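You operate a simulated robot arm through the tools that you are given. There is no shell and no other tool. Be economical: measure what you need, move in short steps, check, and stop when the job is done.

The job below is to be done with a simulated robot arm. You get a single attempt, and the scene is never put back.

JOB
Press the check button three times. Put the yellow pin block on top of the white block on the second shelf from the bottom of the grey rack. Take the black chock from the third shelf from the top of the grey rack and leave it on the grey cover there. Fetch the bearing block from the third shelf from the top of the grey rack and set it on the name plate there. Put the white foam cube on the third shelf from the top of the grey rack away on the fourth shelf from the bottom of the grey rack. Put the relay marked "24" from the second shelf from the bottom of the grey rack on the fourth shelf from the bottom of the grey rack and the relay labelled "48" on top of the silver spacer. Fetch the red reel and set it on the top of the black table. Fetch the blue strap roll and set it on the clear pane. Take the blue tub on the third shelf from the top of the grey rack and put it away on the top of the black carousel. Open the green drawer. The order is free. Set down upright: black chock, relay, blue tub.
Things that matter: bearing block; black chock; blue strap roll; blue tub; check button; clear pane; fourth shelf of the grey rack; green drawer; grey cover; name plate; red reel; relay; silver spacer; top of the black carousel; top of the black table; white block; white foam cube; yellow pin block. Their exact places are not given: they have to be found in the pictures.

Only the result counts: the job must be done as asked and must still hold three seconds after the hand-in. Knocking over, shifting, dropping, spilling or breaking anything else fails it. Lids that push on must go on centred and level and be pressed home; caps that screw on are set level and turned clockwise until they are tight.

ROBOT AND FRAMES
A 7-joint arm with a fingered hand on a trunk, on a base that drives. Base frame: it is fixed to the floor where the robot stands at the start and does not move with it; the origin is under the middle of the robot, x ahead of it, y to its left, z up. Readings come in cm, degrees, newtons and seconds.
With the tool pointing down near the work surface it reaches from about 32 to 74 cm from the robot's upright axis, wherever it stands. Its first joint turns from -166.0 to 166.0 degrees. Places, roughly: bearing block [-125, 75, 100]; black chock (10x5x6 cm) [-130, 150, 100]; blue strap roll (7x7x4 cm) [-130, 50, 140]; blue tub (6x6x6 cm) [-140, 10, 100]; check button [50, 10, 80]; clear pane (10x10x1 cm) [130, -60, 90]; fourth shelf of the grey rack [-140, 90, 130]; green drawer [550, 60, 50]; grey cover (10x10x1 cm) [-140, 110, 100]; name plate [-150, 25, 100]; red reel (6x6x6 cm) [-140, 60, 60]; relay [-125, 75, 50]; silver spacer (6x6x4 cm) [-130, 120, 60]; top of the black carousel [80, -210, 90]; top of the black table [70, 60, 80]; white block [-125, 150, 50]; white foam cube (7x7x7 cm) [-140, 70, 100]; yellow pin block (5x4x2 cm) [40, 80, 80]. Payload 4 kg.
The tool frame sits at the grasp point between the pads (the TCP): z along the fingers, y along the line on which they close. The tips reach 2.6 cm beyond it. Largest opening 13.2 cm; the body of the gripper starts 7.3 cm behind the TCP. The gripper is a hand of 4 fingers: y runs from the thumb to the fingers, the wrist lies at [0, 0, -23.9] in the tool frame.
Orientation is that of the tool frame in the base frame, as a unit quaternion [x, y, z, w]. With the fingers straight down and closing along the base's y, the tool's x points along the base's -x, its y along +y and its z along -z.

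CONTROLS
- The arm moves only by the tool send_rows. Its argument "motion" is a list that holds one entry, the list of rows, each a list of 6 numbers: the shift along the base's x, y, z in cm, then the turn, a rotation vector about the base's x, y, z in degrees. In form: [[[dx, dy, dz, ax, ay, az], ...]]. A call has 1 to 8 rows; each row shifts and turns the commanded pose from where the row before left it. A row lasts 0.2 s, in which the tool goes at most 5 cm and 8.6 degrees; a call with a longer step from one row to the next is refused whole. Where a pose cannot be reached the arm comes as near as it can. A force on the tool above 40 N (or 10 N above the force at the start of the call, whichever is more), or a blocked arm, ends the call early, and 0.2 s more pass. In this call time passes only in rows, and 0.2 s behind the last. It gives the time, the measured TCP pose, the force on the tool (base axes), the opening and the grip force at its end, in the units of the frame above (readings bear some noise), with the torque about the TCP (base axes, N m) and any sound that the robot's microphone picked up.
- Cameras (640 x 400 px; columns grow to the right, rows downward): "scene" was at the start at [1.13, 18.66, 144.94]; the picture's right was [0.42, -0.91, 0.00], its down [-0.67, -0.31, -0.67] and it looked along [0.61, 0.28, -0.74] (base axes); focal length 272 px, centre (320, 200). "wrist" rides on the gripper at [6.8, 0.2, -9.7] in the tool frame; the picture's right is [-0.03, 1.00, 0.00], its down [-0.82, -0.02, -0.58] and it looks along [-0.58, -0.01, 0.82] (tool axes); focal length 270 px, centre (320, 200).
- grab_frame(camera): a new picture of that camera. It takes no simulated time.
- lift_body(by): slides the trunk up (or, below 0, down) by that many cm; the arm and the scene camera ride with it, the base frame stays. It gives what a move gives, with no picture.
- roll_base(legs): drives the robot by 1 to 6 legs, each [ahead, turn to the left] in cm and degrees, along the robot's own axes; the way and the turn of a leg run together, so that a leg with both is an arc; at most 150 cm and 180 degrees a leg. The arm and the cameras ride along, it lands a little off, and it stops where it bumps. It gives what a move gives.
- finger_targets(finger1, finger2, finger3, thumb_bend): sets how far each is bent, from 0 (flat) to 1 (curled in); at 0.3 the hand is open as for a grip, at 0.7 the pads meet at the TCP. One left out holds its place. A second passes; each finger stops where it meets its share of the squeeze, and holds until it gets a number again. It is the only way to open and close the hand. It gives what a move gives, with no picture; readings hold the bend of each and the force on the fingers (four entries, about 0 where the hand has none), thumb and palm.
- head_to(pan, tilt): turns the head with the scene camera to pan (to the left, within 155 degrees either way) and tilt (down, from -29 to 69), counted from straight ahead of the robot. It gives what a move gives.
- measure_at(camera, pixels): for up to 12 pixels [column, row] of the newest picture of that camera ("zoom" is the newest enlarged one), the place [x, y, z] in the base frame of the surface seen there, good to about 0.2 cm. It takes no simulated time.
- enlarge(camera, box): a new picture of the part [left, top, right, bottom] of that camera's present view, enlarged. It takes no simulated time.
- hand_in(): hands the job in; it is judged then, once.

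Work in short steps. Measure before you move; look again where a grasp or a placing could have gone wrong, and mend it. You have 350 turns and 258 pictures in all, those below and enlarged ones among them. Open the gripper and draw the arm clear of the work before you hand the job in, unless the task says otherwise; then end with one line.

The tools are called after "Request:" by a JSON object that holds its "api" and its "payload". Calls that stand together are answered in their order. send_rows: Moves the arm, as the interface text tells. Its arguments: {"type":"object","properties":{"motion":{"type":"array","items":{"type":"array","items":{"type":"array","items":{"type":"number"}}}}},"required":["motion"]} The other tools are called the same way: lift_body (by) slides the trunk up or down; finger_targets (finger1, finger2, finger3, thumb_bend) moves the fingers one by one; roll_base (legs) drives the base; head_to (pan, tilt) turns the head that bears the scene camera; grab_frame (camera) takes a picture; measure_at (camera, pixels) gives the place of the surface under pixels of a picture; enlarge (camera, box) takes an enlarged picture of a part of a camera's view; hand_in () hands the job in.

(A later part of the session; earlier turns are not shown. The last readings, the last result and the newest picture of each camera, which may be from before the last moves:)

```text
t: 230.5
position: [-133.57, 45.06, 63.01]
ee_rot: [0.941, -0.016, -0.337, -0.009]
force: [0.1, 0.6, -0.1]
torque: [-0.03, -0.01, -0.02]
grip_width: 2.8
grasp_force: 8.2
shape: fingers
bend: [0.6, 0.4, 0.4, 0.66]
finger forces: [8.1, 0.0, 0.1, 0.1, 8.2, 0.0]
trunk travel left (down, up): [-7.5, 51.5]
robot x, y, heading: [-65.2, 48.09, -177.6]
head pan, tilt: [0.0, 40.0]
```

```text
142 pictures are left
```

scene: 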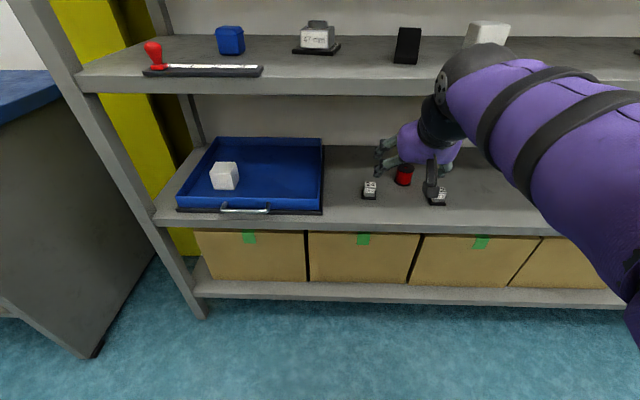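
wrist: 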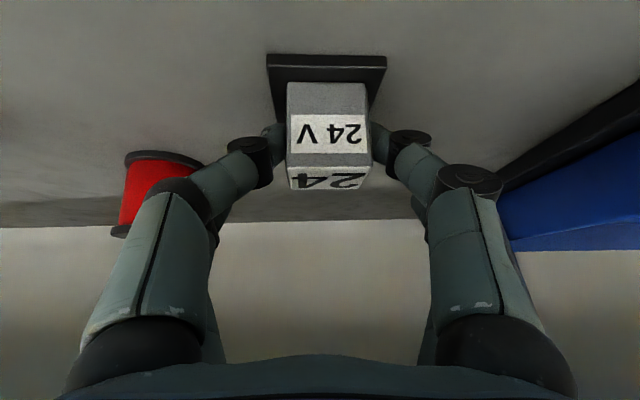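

Gripped like before. I lift, withdraw, and raise the trunk for the fourth shelf.

Request:
{"api": "send_rows", "payload": {"motion": [[[0, 0, 1, 0, 0, 0], [0, 0, 2, 0, 0, 0], [1, 0, 3, 0, 0, 0], [4, 0, 0, 0, 0, 0], [4.5, 0, 0, 0, 0, 0], [4.5, 0, 0, 0, 0, 0], [4.5, 0, 0, 0, 0, 0], [4.5, 0, 0, 0, 0, 0]]]}}

Request:
{"api": "lift_body", "payload": {"by": 51}}

Request:
{"api": "send_rows", "payload": {"motion": [[[0, 1, 4, 0, 0, 0], [0, 1, 4, 0, 0, 0], [0, 1, 4, 0, 0, 0], [0, 1, 4, 0, 0, 0], [0, 1, 4, 0, 0, 0], [0, 1, 4, 0, 0, 0]]]}}

Request:
{"api": "head_to", "payload": {"pan": -5, "tilt": 40}}

Request:
{"api": "grab_frame", "payload": {"camera": "scene"}}

Request:
{"api": "grab_frame", "payload": {"camera": "wrist"}}

```text
t: 232.3
position: [-110.63, 44.84, 68.99]
ee_rot: [0.941, -0.016, -0.337, -0.008]
force: [0.6, -0.1, -0.5]
torque: [0.03, 0.0, -0.02]
grip_width: 2.82
grasp_force: 8.2
shape: fingers
bend: [0.6, 0.4, 0.4, 0.66]
finger forces: [8.0, 0.0, 0.0, 0.1, 8.1, 0.0]
trunk travel left (down, up): [-7.5, 51.5]
robot x, y, heading: [-64.68, 48.0, -177.4]
head pan, tilt: [0.0, 40.0]
```

```text
refused: 51 is not a number from -40 to 40
```

```text
t: 233.7
position: [-110.74, 50.84, 93.44]
ee_rot: [0.941, -0.015, -0.337, -0.008]
force: [-0.5, -0.6, 0.0]
torque: [0.0, 0.01, -0.04]
grip_width: 2.81
grasp_force: 7.9
shape: fingers
bend: [0.6, 0.4, 0.4, 0.66]
finger forces: [8.0, 0.0, 0.0, 0.0, 7.9, 0.1]
trunk travel left (down, up): [-7.5, 51.5]
robot x, y, heading: [-64.76, 48.23, -177.8]
head pan, tilt: [0.0, 40.0]
```

```text
t: 234.4
position: [-110.74, 50.82, 93.35]
ee_rot: [0.942, -0.015, -0.337, -0.008]
force: [0.5, -0.6, -1.4]
torque: [-0.01, 0.0, 0.0]
grip_width: 2.8
grasp_force: 8.4
shape: fingers
bend: [0.6, 0.4, 0.4, 0.66]
finger forces: [8.1, 0.1, 0.1, 0.1, 8.0, 0.1]
trunk travel left (down, up): [-7.5, 51.5]
robot x, y, heading: [-65.23, 48.08, -177.7]
head pan, tilt: [-5.0, 40.0]
```

```text
141 pictures are left
```

scene: 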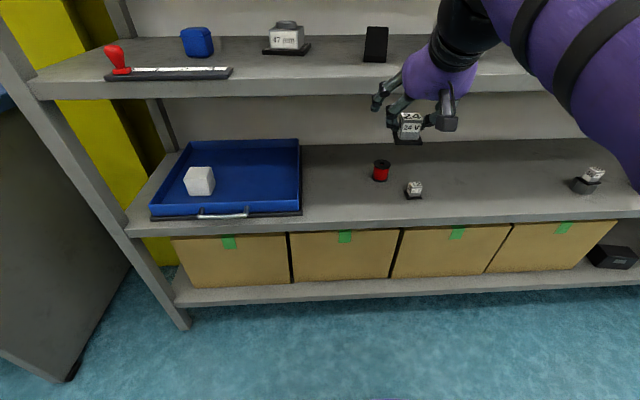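

```text
140 pictures are left
```

wrist: 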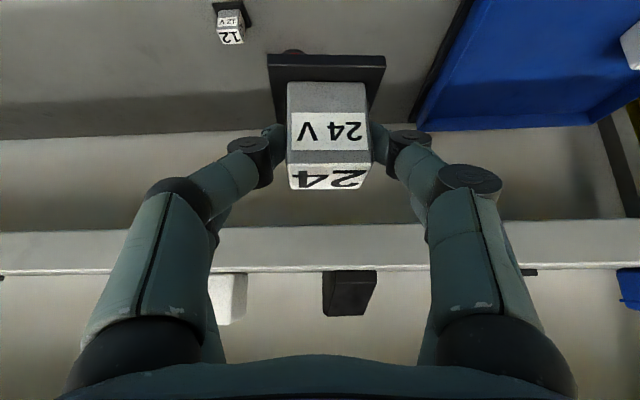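

The lift is limited to 40 at once. I raise in two calls (40 then 10).

Request:
{"api": "lift_body", "payload": {"by": 40}}

Request:
{"api": "lift_body", "payload": {"by": 11}}

Request:
{"api": "grab_frame", "payload": {"camera": "scene"}}

Request:
{"api": "grab_frame", "payload": {"camera": "wrist"}}

```text
t: 238.2
position: [-110.77, 50.95, 133.26]
ee_rot: [0.941, -0.015, -0.337, -0.008]
force: [-1.1, 0.3, -0.2]
torque: [-0.01, 0.01, 0.02]
grip_width: 2.81
grasp_force: 7.7
shape: fingers
bend: [0.6, 0.4, 0.4, 0.66]
finger forces: [8.1, 0.0, 0.0, 0.0, 7.9, 0.0]
trunk travel left (down, up): [-47.5, 11.5]
robot x, y, heading: [-65.37, 48.33, -177.7]
head pan, tilt: [-5.0, 40.0]
```

```text
t: 239.6
position: [-110.79, 50.84, 144.16]
ee_rot: [0.942, -0.016, -0.336, -0.008]
force: [0.2, 0.1, -0.5]
torque: [0.02, 0.05, 0.03]
grip_width: 2.81
grasp_force: 7.5
shape: fingers
bend: [0.6, 0.4, 0.4, 0.66]
finger forces: [8.1, 0.0, 0.0, 0.0, 8.0, 0.0]
trunk travel left (down, up): [-58.5, 0.5]
robot x, y, heading: [-64.9, 48.05, -177.5]
head pan, tilt: [-5.0, 40.0]
```

```text
139 pictures are left
```

scene: 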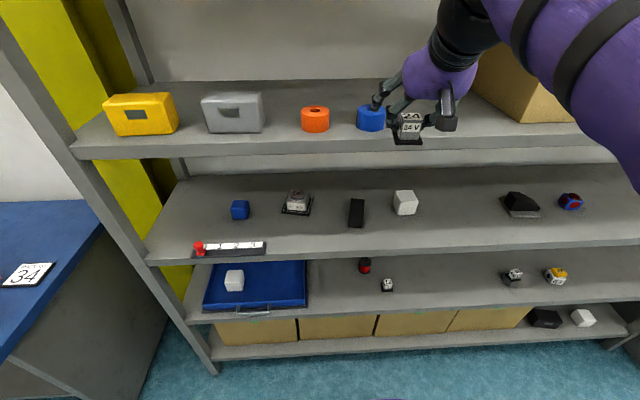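

```text
138 pictures are left
```

wrist: 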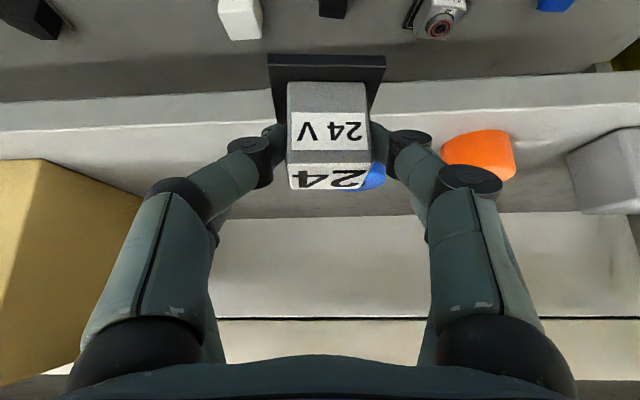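

I measure the free space on the fourth shelf between the blue roll and the cardboard box.

Request:
{"api": "measure_at", "payload": {"camera": "scene", "pixels": [[371, 118], [370, 108], [384, 120], [300, 120], [440, 135], [250, 140], [345, 135], [480, 115], [473, 75]]}}

Request:
{"api": "measure_at", "payload": {"camera": "wrist", "pixels": [[138, 205], [50, 160], [170, 140], [240, 200], [380, 170], [460, 160], [510, 175], [200, 135], [300, 205]]}}

```text
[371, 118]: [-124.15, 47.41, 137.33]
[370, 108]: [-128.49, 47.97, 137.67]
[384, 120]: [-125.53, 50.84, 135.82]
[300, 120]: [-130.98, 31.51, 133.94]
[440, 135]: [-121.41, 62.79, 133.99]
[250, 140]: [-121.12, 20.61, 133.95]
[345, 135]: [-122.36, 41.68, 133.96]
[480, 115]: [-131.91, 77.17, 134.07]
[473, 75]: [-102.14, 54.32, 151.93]
```

```text
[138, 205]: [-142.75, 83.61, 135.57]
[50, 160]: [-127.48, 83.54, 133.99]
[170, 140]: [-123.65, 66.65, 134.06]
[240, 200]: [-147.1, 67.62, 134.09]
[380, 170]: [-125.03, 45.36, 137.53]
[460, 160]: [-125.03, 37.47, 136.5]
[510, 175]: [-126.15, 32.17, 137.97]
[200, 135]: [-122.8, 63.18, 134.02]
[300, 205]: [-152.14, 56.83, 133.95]
```

Space between y 51 and 83 is free. I carry the relay to about y=73 in front of the shelf, then in.

Request:
{"api": "send_rows", "payload": {"motion": [[[0, 4, 0, 0, 0, 0], [0, 4, 0, 0, 0, 0], [0, 4, 0, 0, 0, 0], [0, 4, 0, 0, 0, 0], [0, 4, 0, 0, 0, 0], [-2, 2.5, 0, 0, 0, 0]]]}}

Request:
{"api": "send_rows", "payload": {"motion": [[[-3, 0, 0, 0, 0, 0], [-3, 0, 0, 0, 0, 0], [-3, 0, 0, 0, 0, 0], [-3, 0, 0, 0, 0, 0], [-3, 0, 0, 0, 0, 0], [-2.5, 0, 0, 0, 0, 0], [0, 0, -2, 0, 0, 0]]]}}

Request:
{"api": "grab_frame", "payload": {"camera": "wrist"}}

Request:
{"api": "grab_frame", "payload": {"camera": "scene"}}

```text
t: 241.0
position: [-112.71, 73.42, 144.13]
ee_rot: [0.942, -0.016, -0.336, -0.009]
force: [-0.8, -0.8, -0.8]
torque: [-0.02, 0.03, 0.01]
grip_width: 2.81
grasp_force: 8.3
shape: fingers
bend: [0.6, 0.4, 0.4, 0.66]
finger forces: [8.0, 0.0, 0.0, 0.0, 8.0, 0.1]
trunk travel left (down, up): [-58.5, 0.5]
robot x, y, heading: [-65.1, 48.11, -177.5]
head pan, tilt: [-5.0, 40.0]
```

```text
t: 242.6
position: [-130.08, 73.62, 142.09]
ee_rot: [0.941, -0.016, -0.337, -0.007]
force: [0.4, 0.3, -0.7]
torque: [0.02, 0.0, 0.01]
grip_width: 2.78
grasp_force: 8.1
shape: fingers
bend: [0.6, 0.4, 0.4, 0.66]
finger forces: [7.9, 0.1, 0.0, 0.0, 8.0, 0.0]
trunk travel left (down, up): [-58.5, 0.5]
robot x, y, heading: [-65.3, 47.81, -177.5]
head pan, tilt: [-5.0, 40.0]
```

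```text
137 pictures are left
```

wrist: 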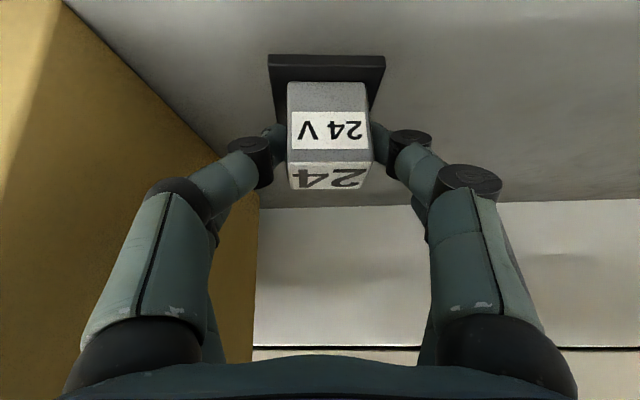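

```text
136 pictures are left
```

scene: 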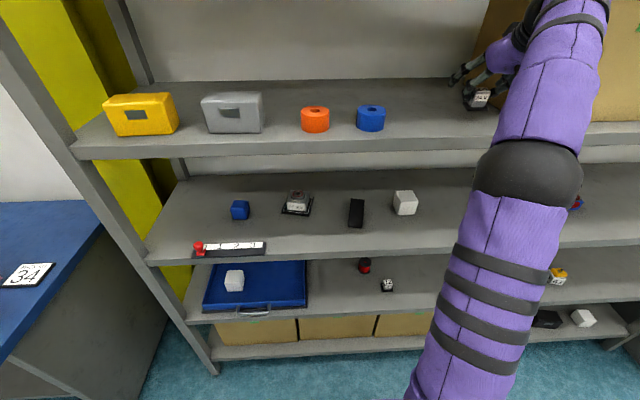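

Clear of the box. I lower to the shelf.

Request:
{"api": "send_rows", "payload": {"motion": [[[0, 0, -1.3, 0, 0, 0], [0, 0, -1.1, 0, 0, 0], [0, 0, -0.3, 0, 0, 0], [0, 0, 0, 0, 0, 0]]]}}

Request:
{"api": "send_rows", "payload": {"motion": [[[0, 0, -0.2, 0, 0, 0], [0, 0, 0, 0, 0, 0]]]}}

Request:
{"api": "send_rows", "payload": {"motion": [[[0, 0, -0.15, 0, 0, 0], [0, 0, 0, 0, 0, 0]]]}}

```text
t: 243.6
position: [-130.34, 73.41, 139.47]
ee_rot: [0.941, -0.015, -0.337, -0.009]
force: [0.4, -0.4, -1.1]
torque: [-0.01, 0.0, -0.01]
grip_width: 2.81
grasp_force: 8.3
shape: fingers
bend: [0.6, 0.4, 0.4, 0.66]
finger forces: [7.9, 0.0, 0.1, 0.0, 7.9, 0.1]
trunk travel left (down, up): [-58.5, 0.5]
robot x, y, heading: [-64.98, 47.95, -178.1]
head pan, tilt: [-5.0, 40.0]
```

```text
t: 244.2
position: [-130.28, 73.48, 139.27]
ee_rot: [0.941, -0.015, -0.337, -0.008]
force: [0.6, -0.2, -0.8]
torque: [0.03, -0.01, -0.01]
grip_width: 2.78
grasp_force: 8.1
shape: fingers
bend: [0.6, 0.4, 0.4, 0.66]
finger forces: [8.0, 0.0, 0.0, 0.0, 8.0, 0.0]
trunk travel left (down, up): [-58.5, 0.5]
robot x, y, heading: [-64.79, 47.7, -177.7]
head pan, tilt: [-5.0, 40.0]
```

```text
t: 244.8
position: [-130.2, 73.38, 139.25]
ee_rot: [0.942, -0.017, -0.336, -0.008]
force: [0.6, -0.4, -1.1]
torque: [0.02, 0.03, -0.01]
grip_width: 2.76
grasp_force: 7.9
shape: fingers
bend: [0.6, 0.4, 0.4, 0.66]
finger forces: [7.9, 0.0, 0.1, 0.1, 7.8, 0.1]
trunk travel left (down, up): [-58.5, 0.5]
robot x, y, heading: [-65.13, 47.7, -177.7]
head pan, tilt: [-5.0, 40.0]
```

Request:
{"api": "send_rows", "payload": {"motion": [[[0, 0, -0.15, 0, 0, 0], [0, 0, 0, 0, 0, 0]]]}}

Request:
{"api": "send_rows", "payload": {"motion": [[[0, 0, -0.1, 0, 0, 0], [0, 0, 0, 0, 0, 0]]]}}

```text
t: 245.4
position: [-130.31, 73.34, 138.94]
ee_rot: [0.941, -0.015, -0.337, -0.009]
force: [0.1, -0.5, 0.0]
torque: [-0.03, -0.01, 0.0]
grip_width: 2.8
grasp_force: 8.1
shape: fingers
bend: [0.6, 0.4, 0.4, 0.66]
finger forces: [7.8, 0.0, 0.0, 0.1, 7.9, 0.0]
trunk travel left (down, up): [-58.5, 0.5]
robot x, y, heading: [-64.78, 47.61, -177.6]
head pan, tilt: [-5.0, 40.0]
```

```text
t: 246.0
position: [-130.35, 73.44, 138.93]
ee_rot: [0.941, -0.014, -0.338, -0.008]
force: [-1.5, 0.6, 1.4]
torque: [-0.02, 0.01, 0.01]
grip_width: 2.79
grasp_force: 8.2
shape: fingers
bend: [0.6, 0.4, 0.4, 0.66]
finger forces: [8.0, 0.0, 0.0, 0.0, 7.9, 0.0]
trunk travel left (down, up): [-58.5, 0.5]
robot x, y, heading: [-64.48, 47.49, -177.7]
head pan, tilt: [-5.0, 40.0]
```

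Contact at 138.9. I release, lift and withdraw, then look.

Request:
{"api": "finger_targets", "payload": {"finger1": 0.52, "thumb_bend": 0.58}}

Request:
{"api": "send_rows", "payload": {"motion": [[[0, 0, 2, 0, 0, 0], [0, 0, 3, 0, 0, 0], [3, 0, 1, 0, 0, 0], [4.5, 0, 0, 0, 0, 0], [4.5, 0, 0, 0, 0, 0], [4.5, 0, 0, 0, 0, 0], [3, -2, 0, 0, 0, 0]]]}}

Request:
{"api": "grab_frame", "payload": {"camera": "wrist"}}

```text
t: 247.0
position: [-130.36, 73.37, 138.86]
ee_rot: [0.942, -0.014, -0.336, -0.008]
force: [-0.4, -0.2, 1.0]
torque: [-0.03, -0.03, -0.01]
grip_width: 5.01
grasp_force: 0.0
shape: fingers
bend: [0.52, 0.4, 0.4, 0.57]
finger forces: [0.0, 0.1, 0.0, 0.1, 0.0, 0.0]
trunk travel left (down, up): [-58.5, 0.5]
robot x, y, heading: [-64.63, 48.03, -177.9]
head pan, tilt: [-5.0, 40.0]
```

```text
t: 248.6
position: [-110.74, 71.62, 145.23]
ee_rot: [0.941, -0.015, -0.337, -0.007]
force: [-0.1, -0.3, 0.0]
torque: [-0.03, -0.01, -0.01]
grip_width: 5.03
grasp_force: 0.1
shape: fingers
bend: [0.52, 0.4, 0.4, 0.57]
finger forces: [0.0, 0.0, 0.0, 0.0, 0.0, 0.0]
trunk travel left (down, up): [-58.5, 0.5]
robot x, y, heading: [-65.03, 47.68, -177.5]
head pan, tilt: [-5.0, 40.0]
```

```text
135 pictures are left
```

wrist: 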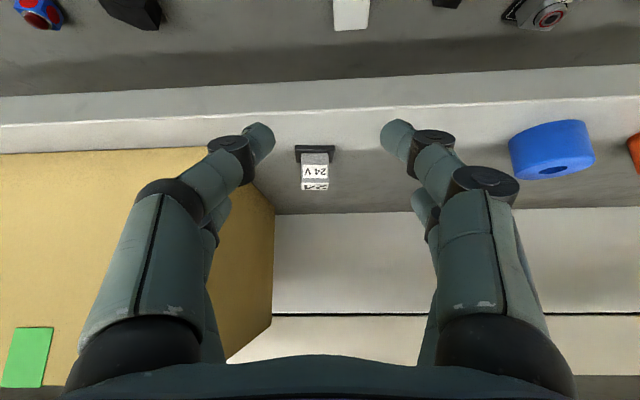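

Relay 24 stands on the fourth shelf. Next the foam cube: I lower the trunk 38 cm and shift the base 14 cm along.

Request:
{"api": "send_rows", "payload": {"motion": [[[1, -5, 0, 0, 0, 0], [0, -5, 0, 0, 0, 0], [0, -5, 0, 0, 0, 0], [0, -5, 0, 0, 0, 0]]]}}

Request:
{"api": "lift_body", "payload": {"by": -38}}

Request:
{"api": "roll_base", "payload": {"legs": [[0, -92], [15, 0], [0, 89.5]]}}

Request:
{"api": "finger_targets", "payload": {"finger1": 0.3, "finger2": 0.3, "finger3": 0.3, "thumb_bend": 0.3}}

Request:
{"api": "grab_frame", "payload": {"camera": "wrist"}}

Request:
{"api": "grab_frame", "payload": {"camera": "scene"}}

```text
refused: row 1 steps farther than a row can; nothing moved
```

```text
t: 252.3
position: [-110.86, 71.58, 107.06]
ee_rot: [0.941, -0.015, -0.337, -0.008]
force: [0.4, 0.5, -1.0]
torque: [-0.03, -0.02, -0.03]
grip_width: 5.04
grasp_force: 0.0
shape: fingers
bend: [0.52, 0.4, 0.4, 0.57]
finger forces: [0.0, 0.0, 0.1, 0.1, 0.0, 0.0]
trunk travel left (down, up): [-20.5, 38.5]
robot x, y, heading: [-64.87, 47.94, -177.6]
head pan, tilt: [-5.0, 40.0]
```

```text
t: 262.4
position: [-108.4, 90.18, 107.01]
ee_rot: [0.94, -0.049, -0.337, -0.021]
force: [0.3, -0.3, 0.3]
torque: [0.0, 0.01, 0.03]
grip_width: 5.03
grasp_force: 0.1
shape: fingers
bend: [0.52, 0.4, 0.4, 0.57]
finger forces: [0.0, 0.0, 0.0, 0.0, 0.0, 0.0]
trunk travel left (down, up): [-20.5, 38.5]
robot x, y, heading: [-64.49, 63.49, 178.5]
head pan, tilt: [-5.0, 40.0]
```

```text
t: 263.4
position: [-108.5, 90.28, 107.15]
ee_rot: [0.94, -0.049, -0.336, -0.021]
force: [0.2, 0.4, 0.3]
torque: [-0.02, -0.03, 0.02]
grip_width: 13.27
grasp_force: 0.1
shape: fingers
bend: [0.3, 0.3, 0.3, 0.3]
finger forces: [0.0, 0.0, 0.0, 0.0, 0.1, 0.1]
trunk travel left (down, up): [-20.5, 38.5]
robot x, y, heading: [-64.29, 63.59, 178.4]
head pan, tilt: [-5.0, 40.0]
```

```text
134 pictures are left
```

wrist: 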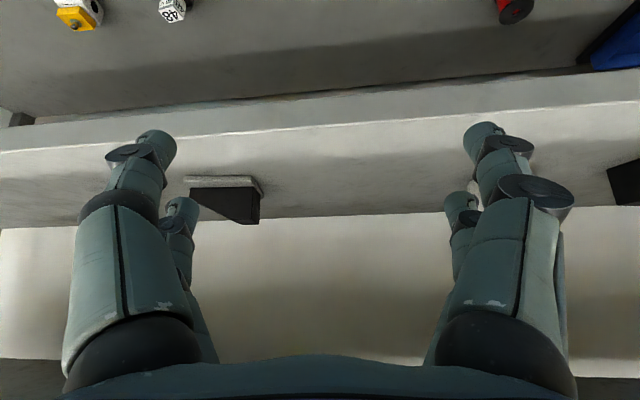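

```text
133 pictures are left
```

scene: 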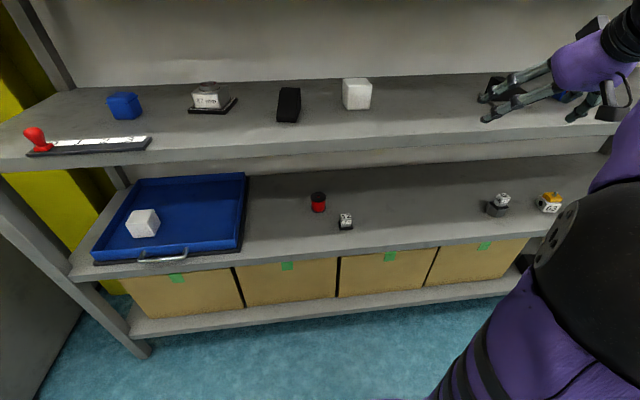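

The arm is off to the side and the foam cube at (357,95) is fully visible. I measure it.

Request:
{"api": "enlarge", "payload": {"camera": "scene", "box": [320, 65, 400, 125]}}

Request:
{"api": "measure_at", "payload": {"camera": "zoom", "pixels": [[195, 120], [395, 120], [195, 210], [400, 205], [215, 330], [395, 320], [300, 160], [300, 270], [190, 325], [60, 250], [120, 330]]}}

```text
6.67 times, centred on (360, 95) of scene
```

zoom: 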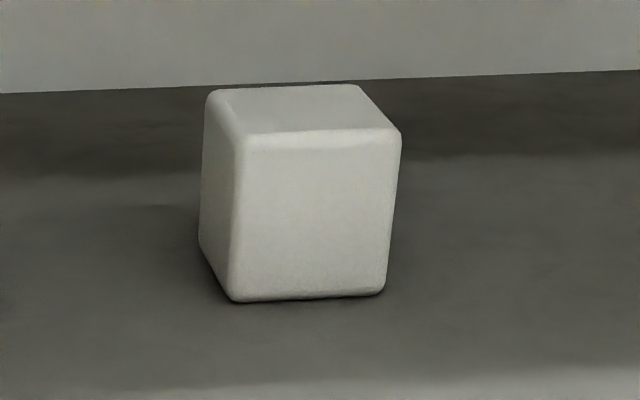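

```text
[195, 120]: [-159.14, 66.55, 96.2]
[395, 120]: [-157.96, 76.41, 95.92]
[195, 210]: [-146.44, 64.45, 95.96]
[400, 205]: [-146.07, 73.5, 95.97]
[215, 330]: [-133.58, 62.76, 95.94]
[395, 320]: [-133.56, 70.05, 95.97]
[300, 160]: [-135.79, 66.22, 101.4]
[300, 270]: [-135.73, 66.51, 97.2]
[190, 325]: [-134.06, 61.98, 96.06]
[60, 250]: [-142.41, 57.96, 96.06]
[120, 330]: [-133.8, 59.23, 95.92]
```

Request:
{"api": "measure_at", "payload": {"camera": "zoom", "pixels": [[245, 280], [378, 275], [250, 160], [385, 160], [300, 110], [220, 105], [350, 92], [230, 150], [205, 220]]}}

```text
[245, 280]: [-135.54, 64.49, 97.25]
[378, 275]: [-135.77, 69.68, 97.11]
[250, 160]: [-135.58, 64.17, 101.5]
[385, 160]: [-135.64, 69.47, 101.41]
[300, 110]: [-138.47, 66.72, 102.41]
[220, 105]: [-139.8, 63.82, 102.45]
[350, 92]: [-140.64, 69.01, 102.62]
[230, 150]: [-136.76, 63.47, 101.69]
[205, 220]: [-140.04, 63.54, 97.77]
```

Foam: near face x=-135.6, y 63.5–70.2, top 102.4. I swing in front of it with the hand open, squared up.

Request:
{"api": "send_rows", "payload": {"motion": [[[-0.5, -4.5, -1, 0, 0, 3], [-0.5, -4.5, -1, 0, 0, 3], [0, -4.8, -1, 0, 0, 0], [0, -4.8, -1, 0, 0, 0], [0, -4.7, -1, 0, 0, 0], [-1, 0, -1.2, 0, 0, 0]]]}}

Request:
{"api": "grab_frame", "payload": {"camera": "wrist"}}

```text
t: 264.9
position: [-110.24, 67.17, 100.83]
ee_rot: [0.941, 0.001, -0.338, -0.002]
force: [-0.3, 0.5, 0.4]
torque: [-0.02, 0.01, 0.0]
grip_width: 13.26
grasp_force: 0.0
shape: fingers
bend: [0.3, 0.3, 0.3, 0.3]
finger forces: [0.1, 0.0, 0.0, 0.0, 0.0, 0.0]
trunk travel left (down, up): [-20.5, 38.5]
robot x, y, heading: [-64.48, 63.6, 178.8]
head pan, tilt: [-5.0, 40.0]
```

```text
131 pictures are left
```

wrist: 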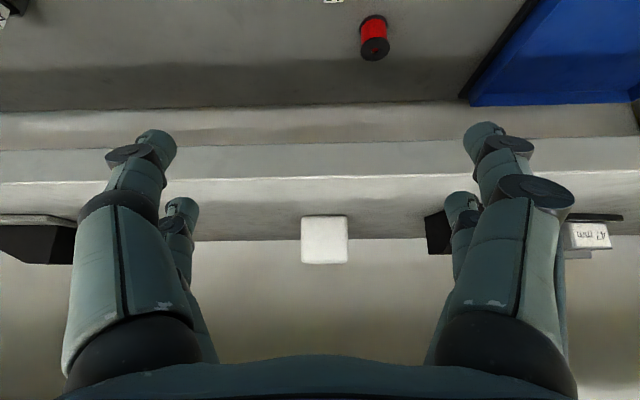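

Foam is centred (300–348). I go straight in 28 cm.

Request:
{"api": "send_rows", "payload": {"motion": [[[-4, 0, 0, 0, 0, 0], [-4, 0, 0, 0, 0, 0], [-4, 0, 0, 0, 0, 0], [-4, 0, 0, 0, 0, 0], [-4, 0, 0, 0, 0, 0]]]}}

Request:
{"api": "send_rows", "payload": {"motion": [[[-3, -0.1, 0, 0, 0, 0], [-3, -0.1, 0, 0, 0, 0], [-2.2, -0.1, 0, 0, 0, 0], [0, 0, 0, 0, 0, 0]]]}}

Request:
{"api": "grab_frame", "payload": {"camera": "wrist"}}

```text
t: 266.1
position: [-130.51, 66.96, 100.83]
ee_rot: [0.941, 0.001, -0.338, -0.002]
force: [0.8, 0.2, -0.3]
torque: [0.01, 0.0, 0.0]
grip_width: 13.27
grasp_force: 0.0
shape: fingers
bend: [0.3, 0.3, 0.3, 0.3]
finger forces: [0.1, 0.0, 0.1, 0.0, 0.0, 0.0]
trunk travel left (down, up): [-20.5, 38.5]
robot x, y, heading: [-64.12, 63.57, 178.3]
head pan, tilt: [-5.0, 40.0]
```

```text
t: 267.1
position: [-138.69, 66.53, 100.68]
ee_rot: [0.941, 0.002, -0.337, -0.002]
force: [0.3, -0.4, -0.8]
torque: [0.01, -0.03, -0.04]
grip_width: 13.24
grasp_force: 0.1
shape: fingers
bend: [0.3, 0.3, 0.3, 0.3]
finger forces: [0.1, 0.0, 0.0, 0.0, 0.1, 0.0]
trunk travel left (down, up): [-20.5, 38.5]
robot x, y, heading: [-64.43, 63.49, 178.2]
head pan, tilt: [-5.0, 40.0]
```

```text
130 pictures are left
```

wrist: 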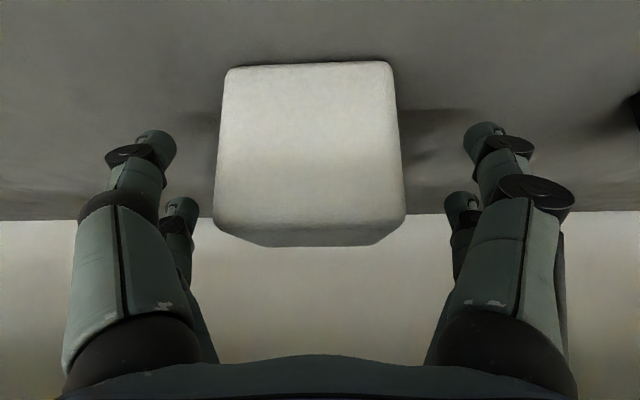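

Straddling it evenly. I close in two stages.

Request:
{"api": "finger_targets", "payload": {"finger1": 0.48, "finger2": 0.48, "finger3": 0.48, "thumb_bend": 0.48}}

Request:
{"api": "finger_targets", "payload": {"finger1": 0.56, "finger2": 0.56, "finger3": 0.56, "thumb_bend": 0.56}}

Request:
{"api": "send_rows", "payload": {"motion": [[[0, 0, 0.5, 0, 0, 0], [0, 0, 1, 0, 0, 0], [0, 0, 1.5, 0, 0, 0]]]}}

Request:
{"api": "grab_frame", "payload": {"camera": "wrist"}}

```text
t: 268.1
position: [-138.79, 66.51, 100.6]
ee_rot: [0.942, 0.001, -0.337, -0.002]
force: [1.1, -0.6, 0.8]
torque: [-0.01, 0.04, 0.0]
grip_width: 7.33
grasp_force: 0.1
shape: fingers
bend: [0.48, 0.48, 0.48, 0.48]
finger forces: [0.1, 0.0, 0.0, 0.0, 0.1, 0.0]
trunk travel left (down, up): [-20.5, 38.5]
robot x, y, heading: [-64.18, 63.46, 178.6]
head pan, tilt: [-5.0, 40.0]
```

```text
t: 269.1
position: [-138.71, 66.53, 100.75]
ee_rot: [0.942, 0.001, -0.337, -0.003]
force: [-0.1, -0.2, 0.6]
torque: [0.06, 0.03, 0.02]
grip_width: 6.21
grasp_force: 8.1
shape: fingers
bend: [0.51, 0.51, 0.52, 0.53]
finger forces: [3.7, 3.9, 3.0, 0.1, 4.7, 0.1]
trunk travel left (down, up): [-20.5, 38.5]
robot x, y, heading: [-64.04, 63.69, 178.5]
head pan, tilt: [-5.0, 40.0]
```

```text
t: 269.9
position: [-138.47, 66.54, 103.86]
ee_rot: [0.941, 0.002, -0.338, -0.001]
force: [0.5, -0.3, 0.2]
torque: [-0.01, 0.0, 0.0]
grip_width: 6.19
grasp_force: 7.4
shape: fingers
bend: [0.51, 0.51, 0.52, 0.53]
finger forces: [3.7, 3.8, 3.0, 0.0, 4.5, 0.0]
trunk travel left (down, up): [-20.5, 38.5]
robot x, y, heading: [-64.3, 63.3, 178.3]
head pan, tilt: [-5.0, 40.0]
```

```text
129 pictures are left
```

wrist: 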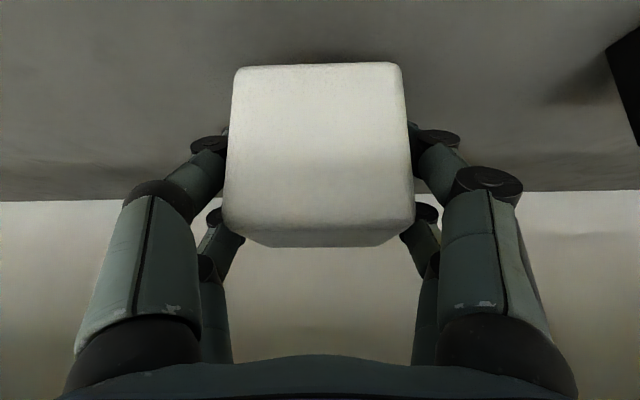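

Held. I withdraw, raise 38 cm, and shift to y≈61 in front of the fourth shelf.

Request:
{"api": "send_rows", "payload": {"motion": [[[4, 0, 0, 0, 0, 0], [4.5, 0, 0, 0, 0, 0], [4.5, 0, 0, 0, 0, 0], [4.5, 0, 0, 0, 0, 0], [4.5, 0, 0, 0, 0, 0], [4, -1, 0, 0, 0, 0], [3, -4, 0, 0, 0, 0]]]}}

Request:
{"api": "lift_body", "payload": {"by": 38}}

Request:
{"api": "grab_frame", "payload": {"camera": "scene"}}

Request:
{"api": "grab_frame", "payload": {"camera": "wrist"}}

```text
t: 271.4
position: [-121.1, 62.28, 117.93]
ee_rot: [0.942, 0.002, -0.336, -0.001]
force: [-0.2, -0.2, 0.1]
torque: [-0.04, -0.02, 0.03]
grip_width: 6.19
grasp_force: 7.8
shape: fingers
bend: [0.51, 0.51, 0.52, 0.53]
finger forces: [3.8, 3.8, 3.0, 0.0, 4.6, 0.0]
out of reach, approached as far as the arm can: row 1, 2, 3, 4, 5, 6, 7
trunk travel left (down, up): [-20.5, 38.5]
robot x, y, heading: [-64.22, 63.43, 178.5]
head pan, tilt: [-5.0, 40.0]
```

```text
t: 272.8
position: [-120.84, 62.36, 126.25]
ee_rot: [0.948, 0.003, -0.318, -0.003]
force: [14.6, 0.6, -17.7]
torque: [0.05, 0.62, 0.06]
grip_width: 6.2
grasp_force: 19.0
shape: fingers
bend: [0.51, 0.51, 0.52, 0.53]
finger forces: [3.8, 16.2, 13.5, 0.0, 4.7, 0.0]
trunk travel left (down, up): [-29.7, 29.3]
robot x, y, heading: [-64.08, 63.53, 178.3]
head pan, tilt: [-5.0, 40.0]
stopped: the force on the tool passed its limit at 76 N (the readings are from after the stop); the commanded pose is now the measured one
```

```text
128 pictures are left
```

scene: 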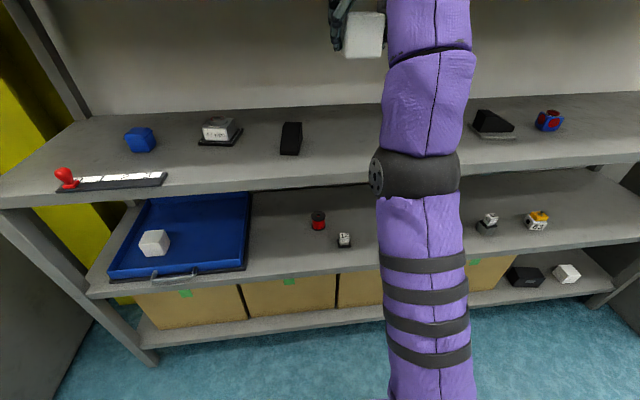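

```text
127 pictures are left
```

wrist: 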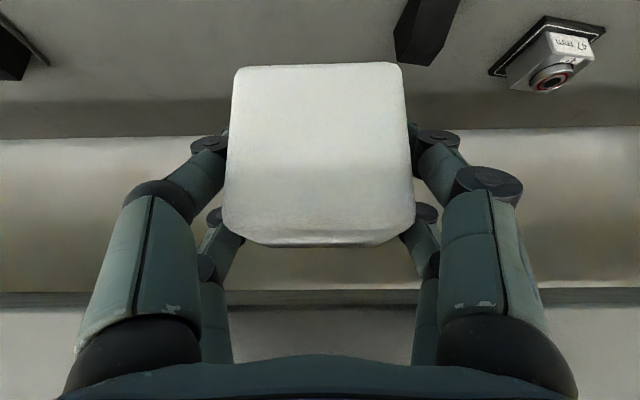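

The withdrawal went out of reach and the fingers then met the underside of the shelf above; the foam is still held. I lower the trunk to free it and then withdraw carefully.

Request:
{"api": "lift_body", "payload": {"by": -12}}

Request:
{"api": "send_rows", "payload": {"motion": [[[1.5, 0, -1, 0, 0, 0], [1.5, 0, -1, 0, 0, 0], [0, 0, 0, 0, 0, 0]]]}}

Request:
{"api": "grab_frame", "payload": {"camera": "scene"}}

```text
t: 274.3
position: [-120.87, 62.2, 114.33]
ee_rot: [0.947, 0.002, -0.321, -0.003]
force: [-0.3, 0.5, -0.1]
torque: [0.01, 0.02, 0.0]
grip_width: 6.2
grasp_force: 8.2
shape: fingers
bend: [0.51, 0.51, 0.52, 0.53]
finger forces: [3.9, 4.1, 3.4, 0.0, 4.5, 0.1]
trunk travel left (down, up): [-17.7, 41.3]
robot x, y, heading: [-64.13, 63.67, 178.5]
head pan, tilt: [-5.0, 40.0]
```

```text
t: 275.1
position: [-119.82, 62.06, 114.91]
ee_rot: [0.948, 0.003, -0.319, -0.003]
force: [0.0, -0.2, -0.9]
torque: [0.02, -0.02, 0.01]
grip_width: 6.17
grasp_force: 8.1
shape: fingers
bend: [0.51, 0.51, 0.52, 0.53]
finger forces: [3.8, 4.1, 3.4, 0.1, 4.5, 0.0]
out of reach, approached as far as the arm can: row 1, 2
trunk travel left (down, up): [-17.7, 41.3]
robot x, y, heading: [-64.33, 63.95, 178.5]
head pan, tilt: [-5.0, 40.0]
```

```text
126 pictures are left
```

scene: 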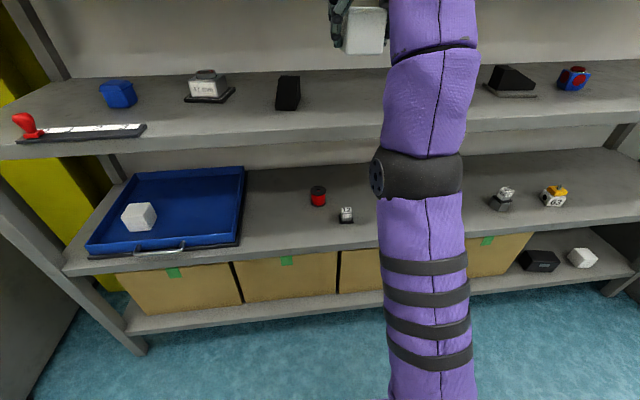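

The wrist is at a limit, so I withdraw with the base instead: straight back 25 cm.

Request:
{"api": "roll_base", "payload": {"legs": [[-25, 0]]}}

Request:
{"api": "send_rows", "payload": {"motion": [[[0, 4, -2, 0, 0, 0], [0, 4, -2, 0, 0, 0], [0, 4, -2, 0, 0, 0], [0, 4, -2, 0, 0, 0], [0, 0, 0, 0, 0, 0]]]}}

Request:
{"api": "grab_frame", "payload": {"camera": "scene"}}

```text
t: 276.9
position: [-94.55, 61.66, 114.94]
ee_rot: [0.947, 0.0, -0.32, -0.003]
force: [0.2, -0.2, -0.8]
torque: [0.0, 0.0, -0.02]
grip_width: 6.19
grasp_force: 8.0
shape: fingers
bend: [0.51, 0.51, 0.52, 0.53]
finger forces: [3.9, 4.1, 3.3, 0.0, 4.5, 0.0]
trunk travel left (down, up): [-17.7, 41.3]
robot x, y, heading: [-39.39, 62.24, 178.2]
head pan, tilt: [-5.0, 40.0]
```

```text
t: 278.1
position: [-97.4, 78.26, 111.24]
ee_rot: [0.948, 0.001, -0.319, -0.003]
force: [-0.3, 0.6, -0.5]
torque: [0.0, 0.01, 0.01]
grip_width: 6.19
grasp_force: 7.8
shape: fingers
bend: [0.51, 0.51, 0.52, 0.53]
finger forces: [3.9, 4.0, 3.4, 0.1, 4.4, 0.1]
out of reach, approached as far as the arm can: row 1, 2, 3, 4
trunk travel left (down, up): [-17.7, 41.3]
robot x, y, heading: [-39.23, 62.71, 178.4]
head pan, tilt: [-5.0, 40.0]
```

```text
125 pictures are left
```

scene: 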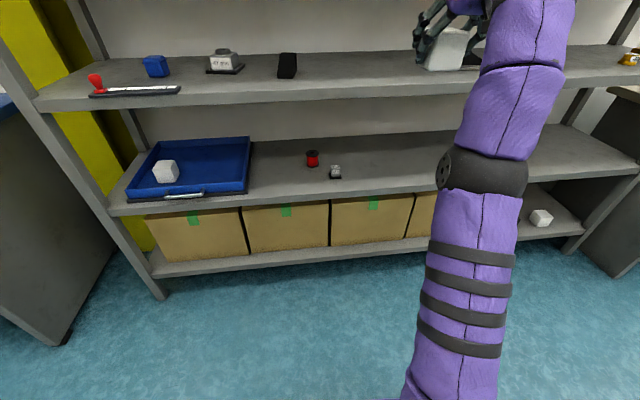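

The arm is folded in an awkward branch. In free space I try extending and lowering the hand to let the elbow swing out again.

Request:
{"api": "send_rows", "payload": {"motion": [[[-1, -1, -3, 0, -1.2, 0], [-1, -1, -3, 0, -1.2, 0], [-1, -1, -3, 0, 0, 0], [-1, -1, -3, 0, 0, 0], [0, -1, -3, 0, 0, 0], [0, 0, -3, 0, 0, 0], [0, 0, -3, 0, 0, 0], [0, 0, -3, 0, 0, 0]]]}}

Request:
{"api": "send_rows", "payload": {"motion": [[[3, 0, 0, 0, 0, 0], [3, 0, 0, 0, 0, 0], [3, 0, 0, 0, 0, 0], [0, 0, 0, 0, 0, 0]]]}}

Request:
{"api": "grab_frame", "payload": {"camera": "scene"}}

```text
t: 279.9
position: [-111.56, 75.73, 97.87]
ee_rot: [0.954, 0.001, -0.299, -0.004]
force: [-0.5, -0.5, -1.1]
torque: [0.01, 0.0, -0.03]
grip_width: 6.17
grasp_force: 8.1
shape: fingers
bend: [0.51, 0.51, 0.52, 0.53]
finger forces: [3.9, 4.0, 3.4, 0.1, 4.5, 0.0]
out of reach, approached as far as the arm can: row 1, 2, 3, 4, 5, 6, 7, 8
trunk travel left (down, up): [-17.7, 41.3]
robot x, y, heading: [-39.08, 62.55, 178.3]
head pan, tilt: [-5.0, 40.0]
```

```text
t: 280.9
position: [-107.3, 76.88, 102.25]
ee_rot: [0.954, 0.001, -0.3, -0.002]
force: [-0.1, 0.3, -0.2]
torque: [0.03, 0.01, 0.0]
grip_width: 6.18
grasp_force: 8.2
shape: fingers
bend: [0.51, 0.51, 0.52, 0.53]
finger forces: [3.9, 4.0, 3.3, 0.0, 4.5, 0.0]
out of reach, approached as far as the arm can: row 1, 2, 3
trunk travel left (down, up): [-17.7, 41.3]
robot x, y, heading: [-38.97, 62.76, 178.2]
head pan, tilt: [-5.0, 40.0]
```

```text
124 pictures are left
```

scene: 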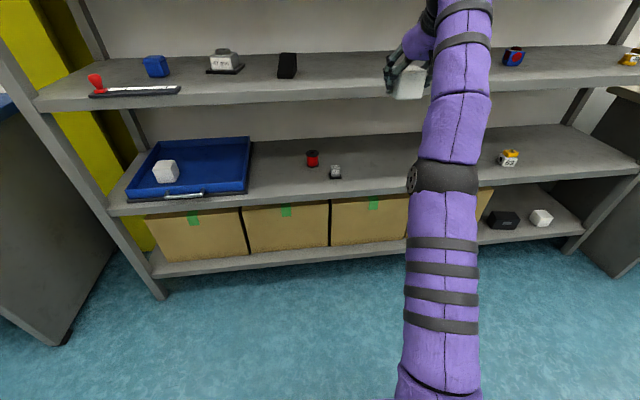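

The wrist flex seems to be at its limit. I pitch the hand up (the foam may tilt meanwhile), then retract.

Request:
{"api": "send_rows", "payload": {"motion": [[[0, 0, 0, 0, 6, 0], [0, 0, 0, 0, 6, 0], [0, 0, 0, 0, 6, 0], [0, 0, 0, 0, 6, 0], [3, 0, 0, 0, 0, 0], [3, 0, 0, 0, 0, 0], [3, 0, 0, 0, 0, 0], [0, 0, 0, 0, 0, 0]]]}}

Request:
{"api": "grab_frame", "payload": {"camera": "scene"}}

```text
t: 282.7
position: [-108.51, 80.54, 113.32]
ee_rot: [0.871, 0.0, -0.491, -0.003]
force: [0.1, 0.3, -0.6]
torque: [0.03, -0.01, 0.0]
grip_width: 6.19
grasp_force: 7.7
shape: fingers
bend: [0.51, 0.51, 0.52, 0.53]
finger forces: [3.8, 4.0, 3.4, 0.1, 4.4, 0.0]
out of reach, approached as far as the arm can: row 1, 2, 3, 4, 5, 6, 7
trunk travel left (down, up): [-17.7, 41.3]
robot x, y, heading: [-39.0, 62.33, 178.3]
head pan, tilt: [-5.0, 40.0]
```

```text
123 pictures are left
```

scene: 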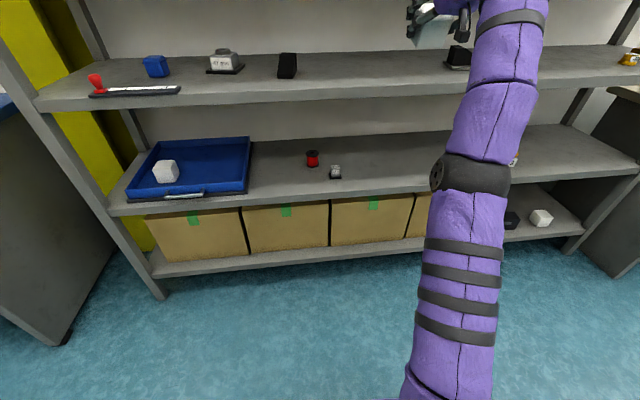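

I measure shoulder, elbow and wrist points to see whether the arm is simply stretched straight.

Request:
{"api": "measure_at", "payload": {"camera": "scene", "pixels": [[475, 172], [435, 175], [450, 380], [455, 300], [490, 110], [505, 50], [515, 15], [480, 215]]}}

```text
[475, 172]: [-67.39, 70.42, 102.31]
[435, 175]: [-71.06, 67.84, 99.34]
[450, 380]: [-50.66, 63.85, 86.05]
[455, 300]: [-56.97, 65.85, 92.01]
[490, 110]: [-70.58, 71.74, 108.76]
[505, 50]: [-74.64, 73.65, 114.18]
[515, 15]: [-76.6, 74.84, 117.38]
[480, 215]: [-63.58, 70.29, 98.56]
```

The arm is nearly straight with the elbow bent the wrong way. I try sweeping the hand across to the other side in free space to let it re-fold.

Request:
{"api": "send_rows", "payload": {"motion": [[[0, -4.5, -1, 0, 0, 0], [0, -4.5, -1, 0, 0, 0], [0, -4.5, -1, 0, 0, 0], [0, -4.5, -1, 0, 0, 0], [0, -4.5, -1, 0, 0, 0], [0, -4.5, -1, 0, 0, 0], [0, -4.5, -1, 0, 0, 0], [0, -4.5, -1, 0, 0, 0]]]}}

Request:
{"api": "send_rows", "payload": {"motion": [[[3, 0, -3, 0, 0, 0], [3, 0, -3, 0, 0, 0], [3, 0, -3, 0, 0, 0], [3, 0, -3, 0, 0, 0], [3, 0, -3, 0, 0, 0]]]}}

Request:
{"api": "grab_frame", "payload": {"camera": "scene"}}

```text
t: 284.5
position: [-112.58, 45.13, 109.81]
ee_rot: [0.871, 0.0, -0.492, -0.002]
force: [0.0, 0.2, -0.8]
torque: [-0.05, -0.02, 0.03]
grip_width: 6.18
grasp_force: 7.6
shape: fingers
bend: [0.51, 0.51, 0.52, 0.53]
finger forces: [3.9, 4.0, 3.4, 0.1, 4.5, 0.0]
out of reach, approached as far as the arm can: row 1, 2, 3, 4, 6
trunk travel left (down, up): [-17.7, 41.3]
robot x, y, heading: [-39.18, 62.61, 178.1]
head pan, tilt: [-5.0, 40.0]
```

```text
t: 285.7
position: [-111.91, 42.39, 109.13]
ee_rot: [0.871, 0.0, -0.491, -0.003]
force: [-0.1, -0.3, 1.6]
torque: [-0.02, -0.04, 0.01]
grip_width: 6.17
grasp_force: 7.8
shape: fingers
bend: [0.51, 0.51, 0.52, 0.53]
finger forces: [3.9, 4.0, 3.4, 0.0, 4.5, 0.1]
out of reach, approached as far as the arm can: row 1, 2, 3, 4, 5
trunk travel left (down, up): [-17.7, 41.3]
robot x, y, heading: [-39.04, 62.77, 178.4]
head pan, tilt: [-5.0, 40.0]
```

```text
122 pictures are left
```

scene: 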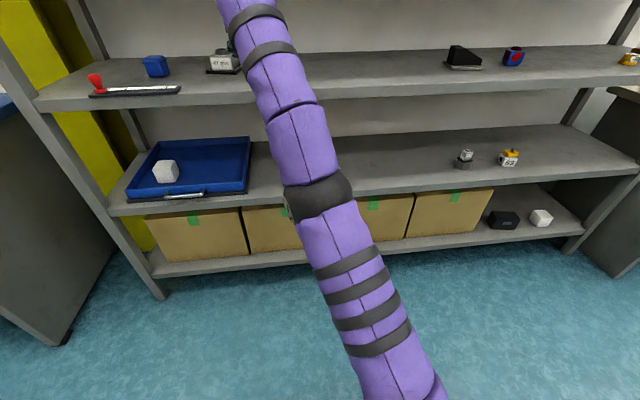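

The elbow is hyper-extended against its stop. I back the base 14 cm for room and sweep the hand steeply downward, which bends the elbow the natural way.

Request:
{"api": "roll_base", "payload": {"legs": [[-14, 0]]}}

Request:
{"api": "send_rows", "payload": {"motion": [[[0, 1, -4.5, 0, -3, 0], [0, 1, -4.5, 0, -3, 0], [0, 1, -4.5, 0, -3, 0], [0, 1, -4.5, 0, -3, 0], [0, 1, -4.5, 0, 0, 0], [0, 1, -4.5, 0, 0, 0], [0, 1, -4.5, 0, 0, 0], [0, 1, -4.5, 0, 0, 0]]]}}

Request:
{"api": "grab_frame", "payload": {"camera": "scene"}}

```text
t: 287.0
position: [-97.68, 41.69, 109.24]
ee_rot: [0.871, 0.0, -0.491, -0.003]
force: [0.1, 0.6, -0.2]
torque: [-0.02, 0.0, 0.0]
grip_width: 6.16
grasp_force: 7.7
shape: fingers
bend: [0.51, 0.51, 0.52, 0.53]
finger forces: [3.9, 4.0, 3.5, 0.0, 4.4, 0.0]
trunk travel left (down, up): [-17.7, 41.3]
robot x, y, heading: [-24.87, 62.08, 178.5]
head pan, tilt: [-5.0, 40.0]
```

```text
t: 288.8
position: [-111.27, 44.96, 82.35]
ee_rot: [0.917, 0.001, -0.398, -0.003]
force: [-0.1, -0.3, 0.5]
torque: [0.0, -0.02, -0.03]
grip_width: 6.19
grasp_force: 8.1
shape: fingers
bend: [0.51, 0.51, 0.52, 0.53]
finger forces: [3.9, 3.8, 3.3, 0.0, 4.5, 0.0]
out of reach, approached as far as the arm can: row 1, 2, 3, 4, 5, 6, 7, 8
trunk travel left (down, up): [-17.7, 41.3]
robot x, y, heading: [-24.73, 62.25, 178.2]
head pan, tilt: [-5.0, 40.0]
```

```text
121 pictures are left
```

scene: 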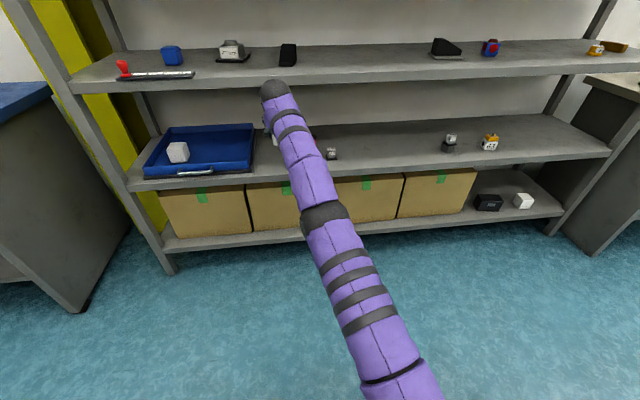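

Still straight, following the arc. I keep going down, with an inward component.

Request:
{"api": "send_rows", "payload": {"motion": [[[2, 0, -4.5, 0, 0, 0], [2, 0, -4.5, 0, 0, 0], [2, 0, -4.5, 0, 0, 0], [2, 0, -4.5, 0, 0, 0], [2, 0, -4.5, 0, 0, 0], [2, 0, -4.5, 0, 0, 0]]]}}

Request:
{"api": "grab_frame", "payload": {"camera": "scene"}}

```text
t: 290.2
position: [-114.72, 40.09, 58.4]
ee_rot: [0.918, 0.001, -0.397, -0.002]
force: [0.1, 0.2, -0.2]
torque: [-0.02, -0.01, 0.0]
grip_width: 6.18
grasp_force: 7.9
shape: fingers
bend: [0.51, 0.51, 0.52, 0.53]
finger forces: [3.9, 3.9, 3.4, 0.1, 4.4, 0.0]
out of reach, approached as far as the arm can: row 1, 2, 3, 4, 5, 6
trunk travel left (down, up): [-17.7, 41.3]
robot x, y, heading: [-25.05, 62.08, 178.2]
head pan, tilt: [-5.0, 40.0]
```

```text
120 pictures are left
```

scene: 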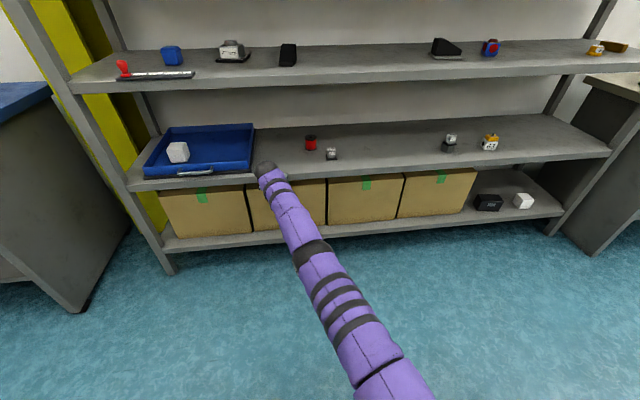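

Near the shelf-2 edge now, so no further down. I pull straight back to see whether the elbow bends.

Request:
{"api": "send_rows", "payload": {"motion": [[[4, 1, 0, 0, 0, 0], [4, 1, 0, 0, 0, 0], [4, 1, 0, 0, 0, 0], [4, 1, 0, 0, 0, 0], [4, 1, 0, 0, 0, 0]]]}}

Request:
{"api": "grab_frame", "payload": {"camera": "scene"}}

```text
t: 291.4
position: [-114.51, 39.37, 58.66]
ee_rot: [0.918, 0.0, -0.396, -0.004]
force: [-0.1, 0.0, -0.5]
torque: [0.01, -0.01, -0.01]
grip_width: 6.18
grasp_force: 8.6
shape: fingers
bend: [0.51, 0.51, 0.52, 0.53]
finger forces: [3.8, 3.8, 3.4, 0.0, 4.5, 0.2]
out of reach, approached as far as the arm can: row 1, 2, 3, 4, 5
trunk travel left (down, up): [-17.7, 41.3]
robot x, y, heading: [-24.96, 62.27, 178.3]
head pan, tilt: [-5.0, 40.0]
```

```text
119 pictures are left
```

scene: 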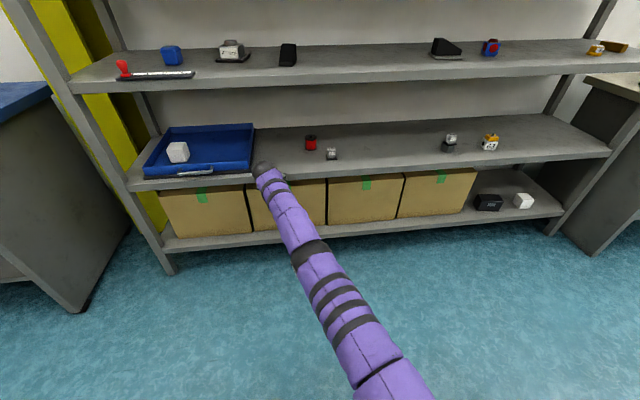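

The arm is locked straight. I turn the robot to face the open corridor (+y), where there is room to extend and re-fold the arm safely.

Request:
{"api": "roll_base", "payload": {"legs": [[0, -88]]}}

Request:
{"api": "head_to", "payload": {"pan": 0, "tilt": 35}}

Request:
{"api": "grab_frame", "payload": {"camera": "scene"}}

```text
t: 292.8
position: [-116.27, 49.62, 58.12]
ee_rot: [0.919, -0.052, -0.389, -0.025]
force: [6.7, -0.3, 1.1]
torque: [-0.08, 0.06, 0.31]
grip_width: 6.2
grasp_force: 11.6
shape: fingers
bend: [0.5, 0.52, 0.52, 0.54]
finger forces: [3.9, 11.0, 3.3, 0.1, 4.7, 0.1]
trunk travel left (down, up): [-17.7, 41.3]
robot x, y, heading: [-24.5, 62.56, 171.5]
head pan, tilt: [-5.0, 40.0]
stopped in leg 1: the force on the tool passed its limit at 53 N (the readings are from after the stop); the commanded pose is now the measured one
```

```text
t: 293.4
position: [-116.35, 49.61, 58.09]
ee_rot: [0.92, -0.051, -0.389, -0.025]
force: [8.6, -1.6, 2.1]
torque: [-0.06, -0.01, 0.4]
grip_width: 6.18
grasp_force: 11.6
shape: fingers
bend: [0.5, 0.52, 0.52, 0.54]
finger forces: [4.0, 12.9, 3.2, 0.0, 4.6, 0.1]
trunk travel left (down, up): [-17.7, 41.3]
robot x, y, heading: [-24.77, 62.19, 171.7]
head pan, tilt: [0.0, 35.0]
```

```text
118 pictures are left
```

scene: 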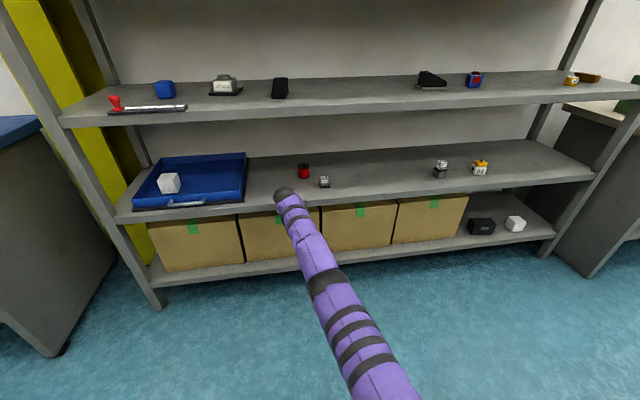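

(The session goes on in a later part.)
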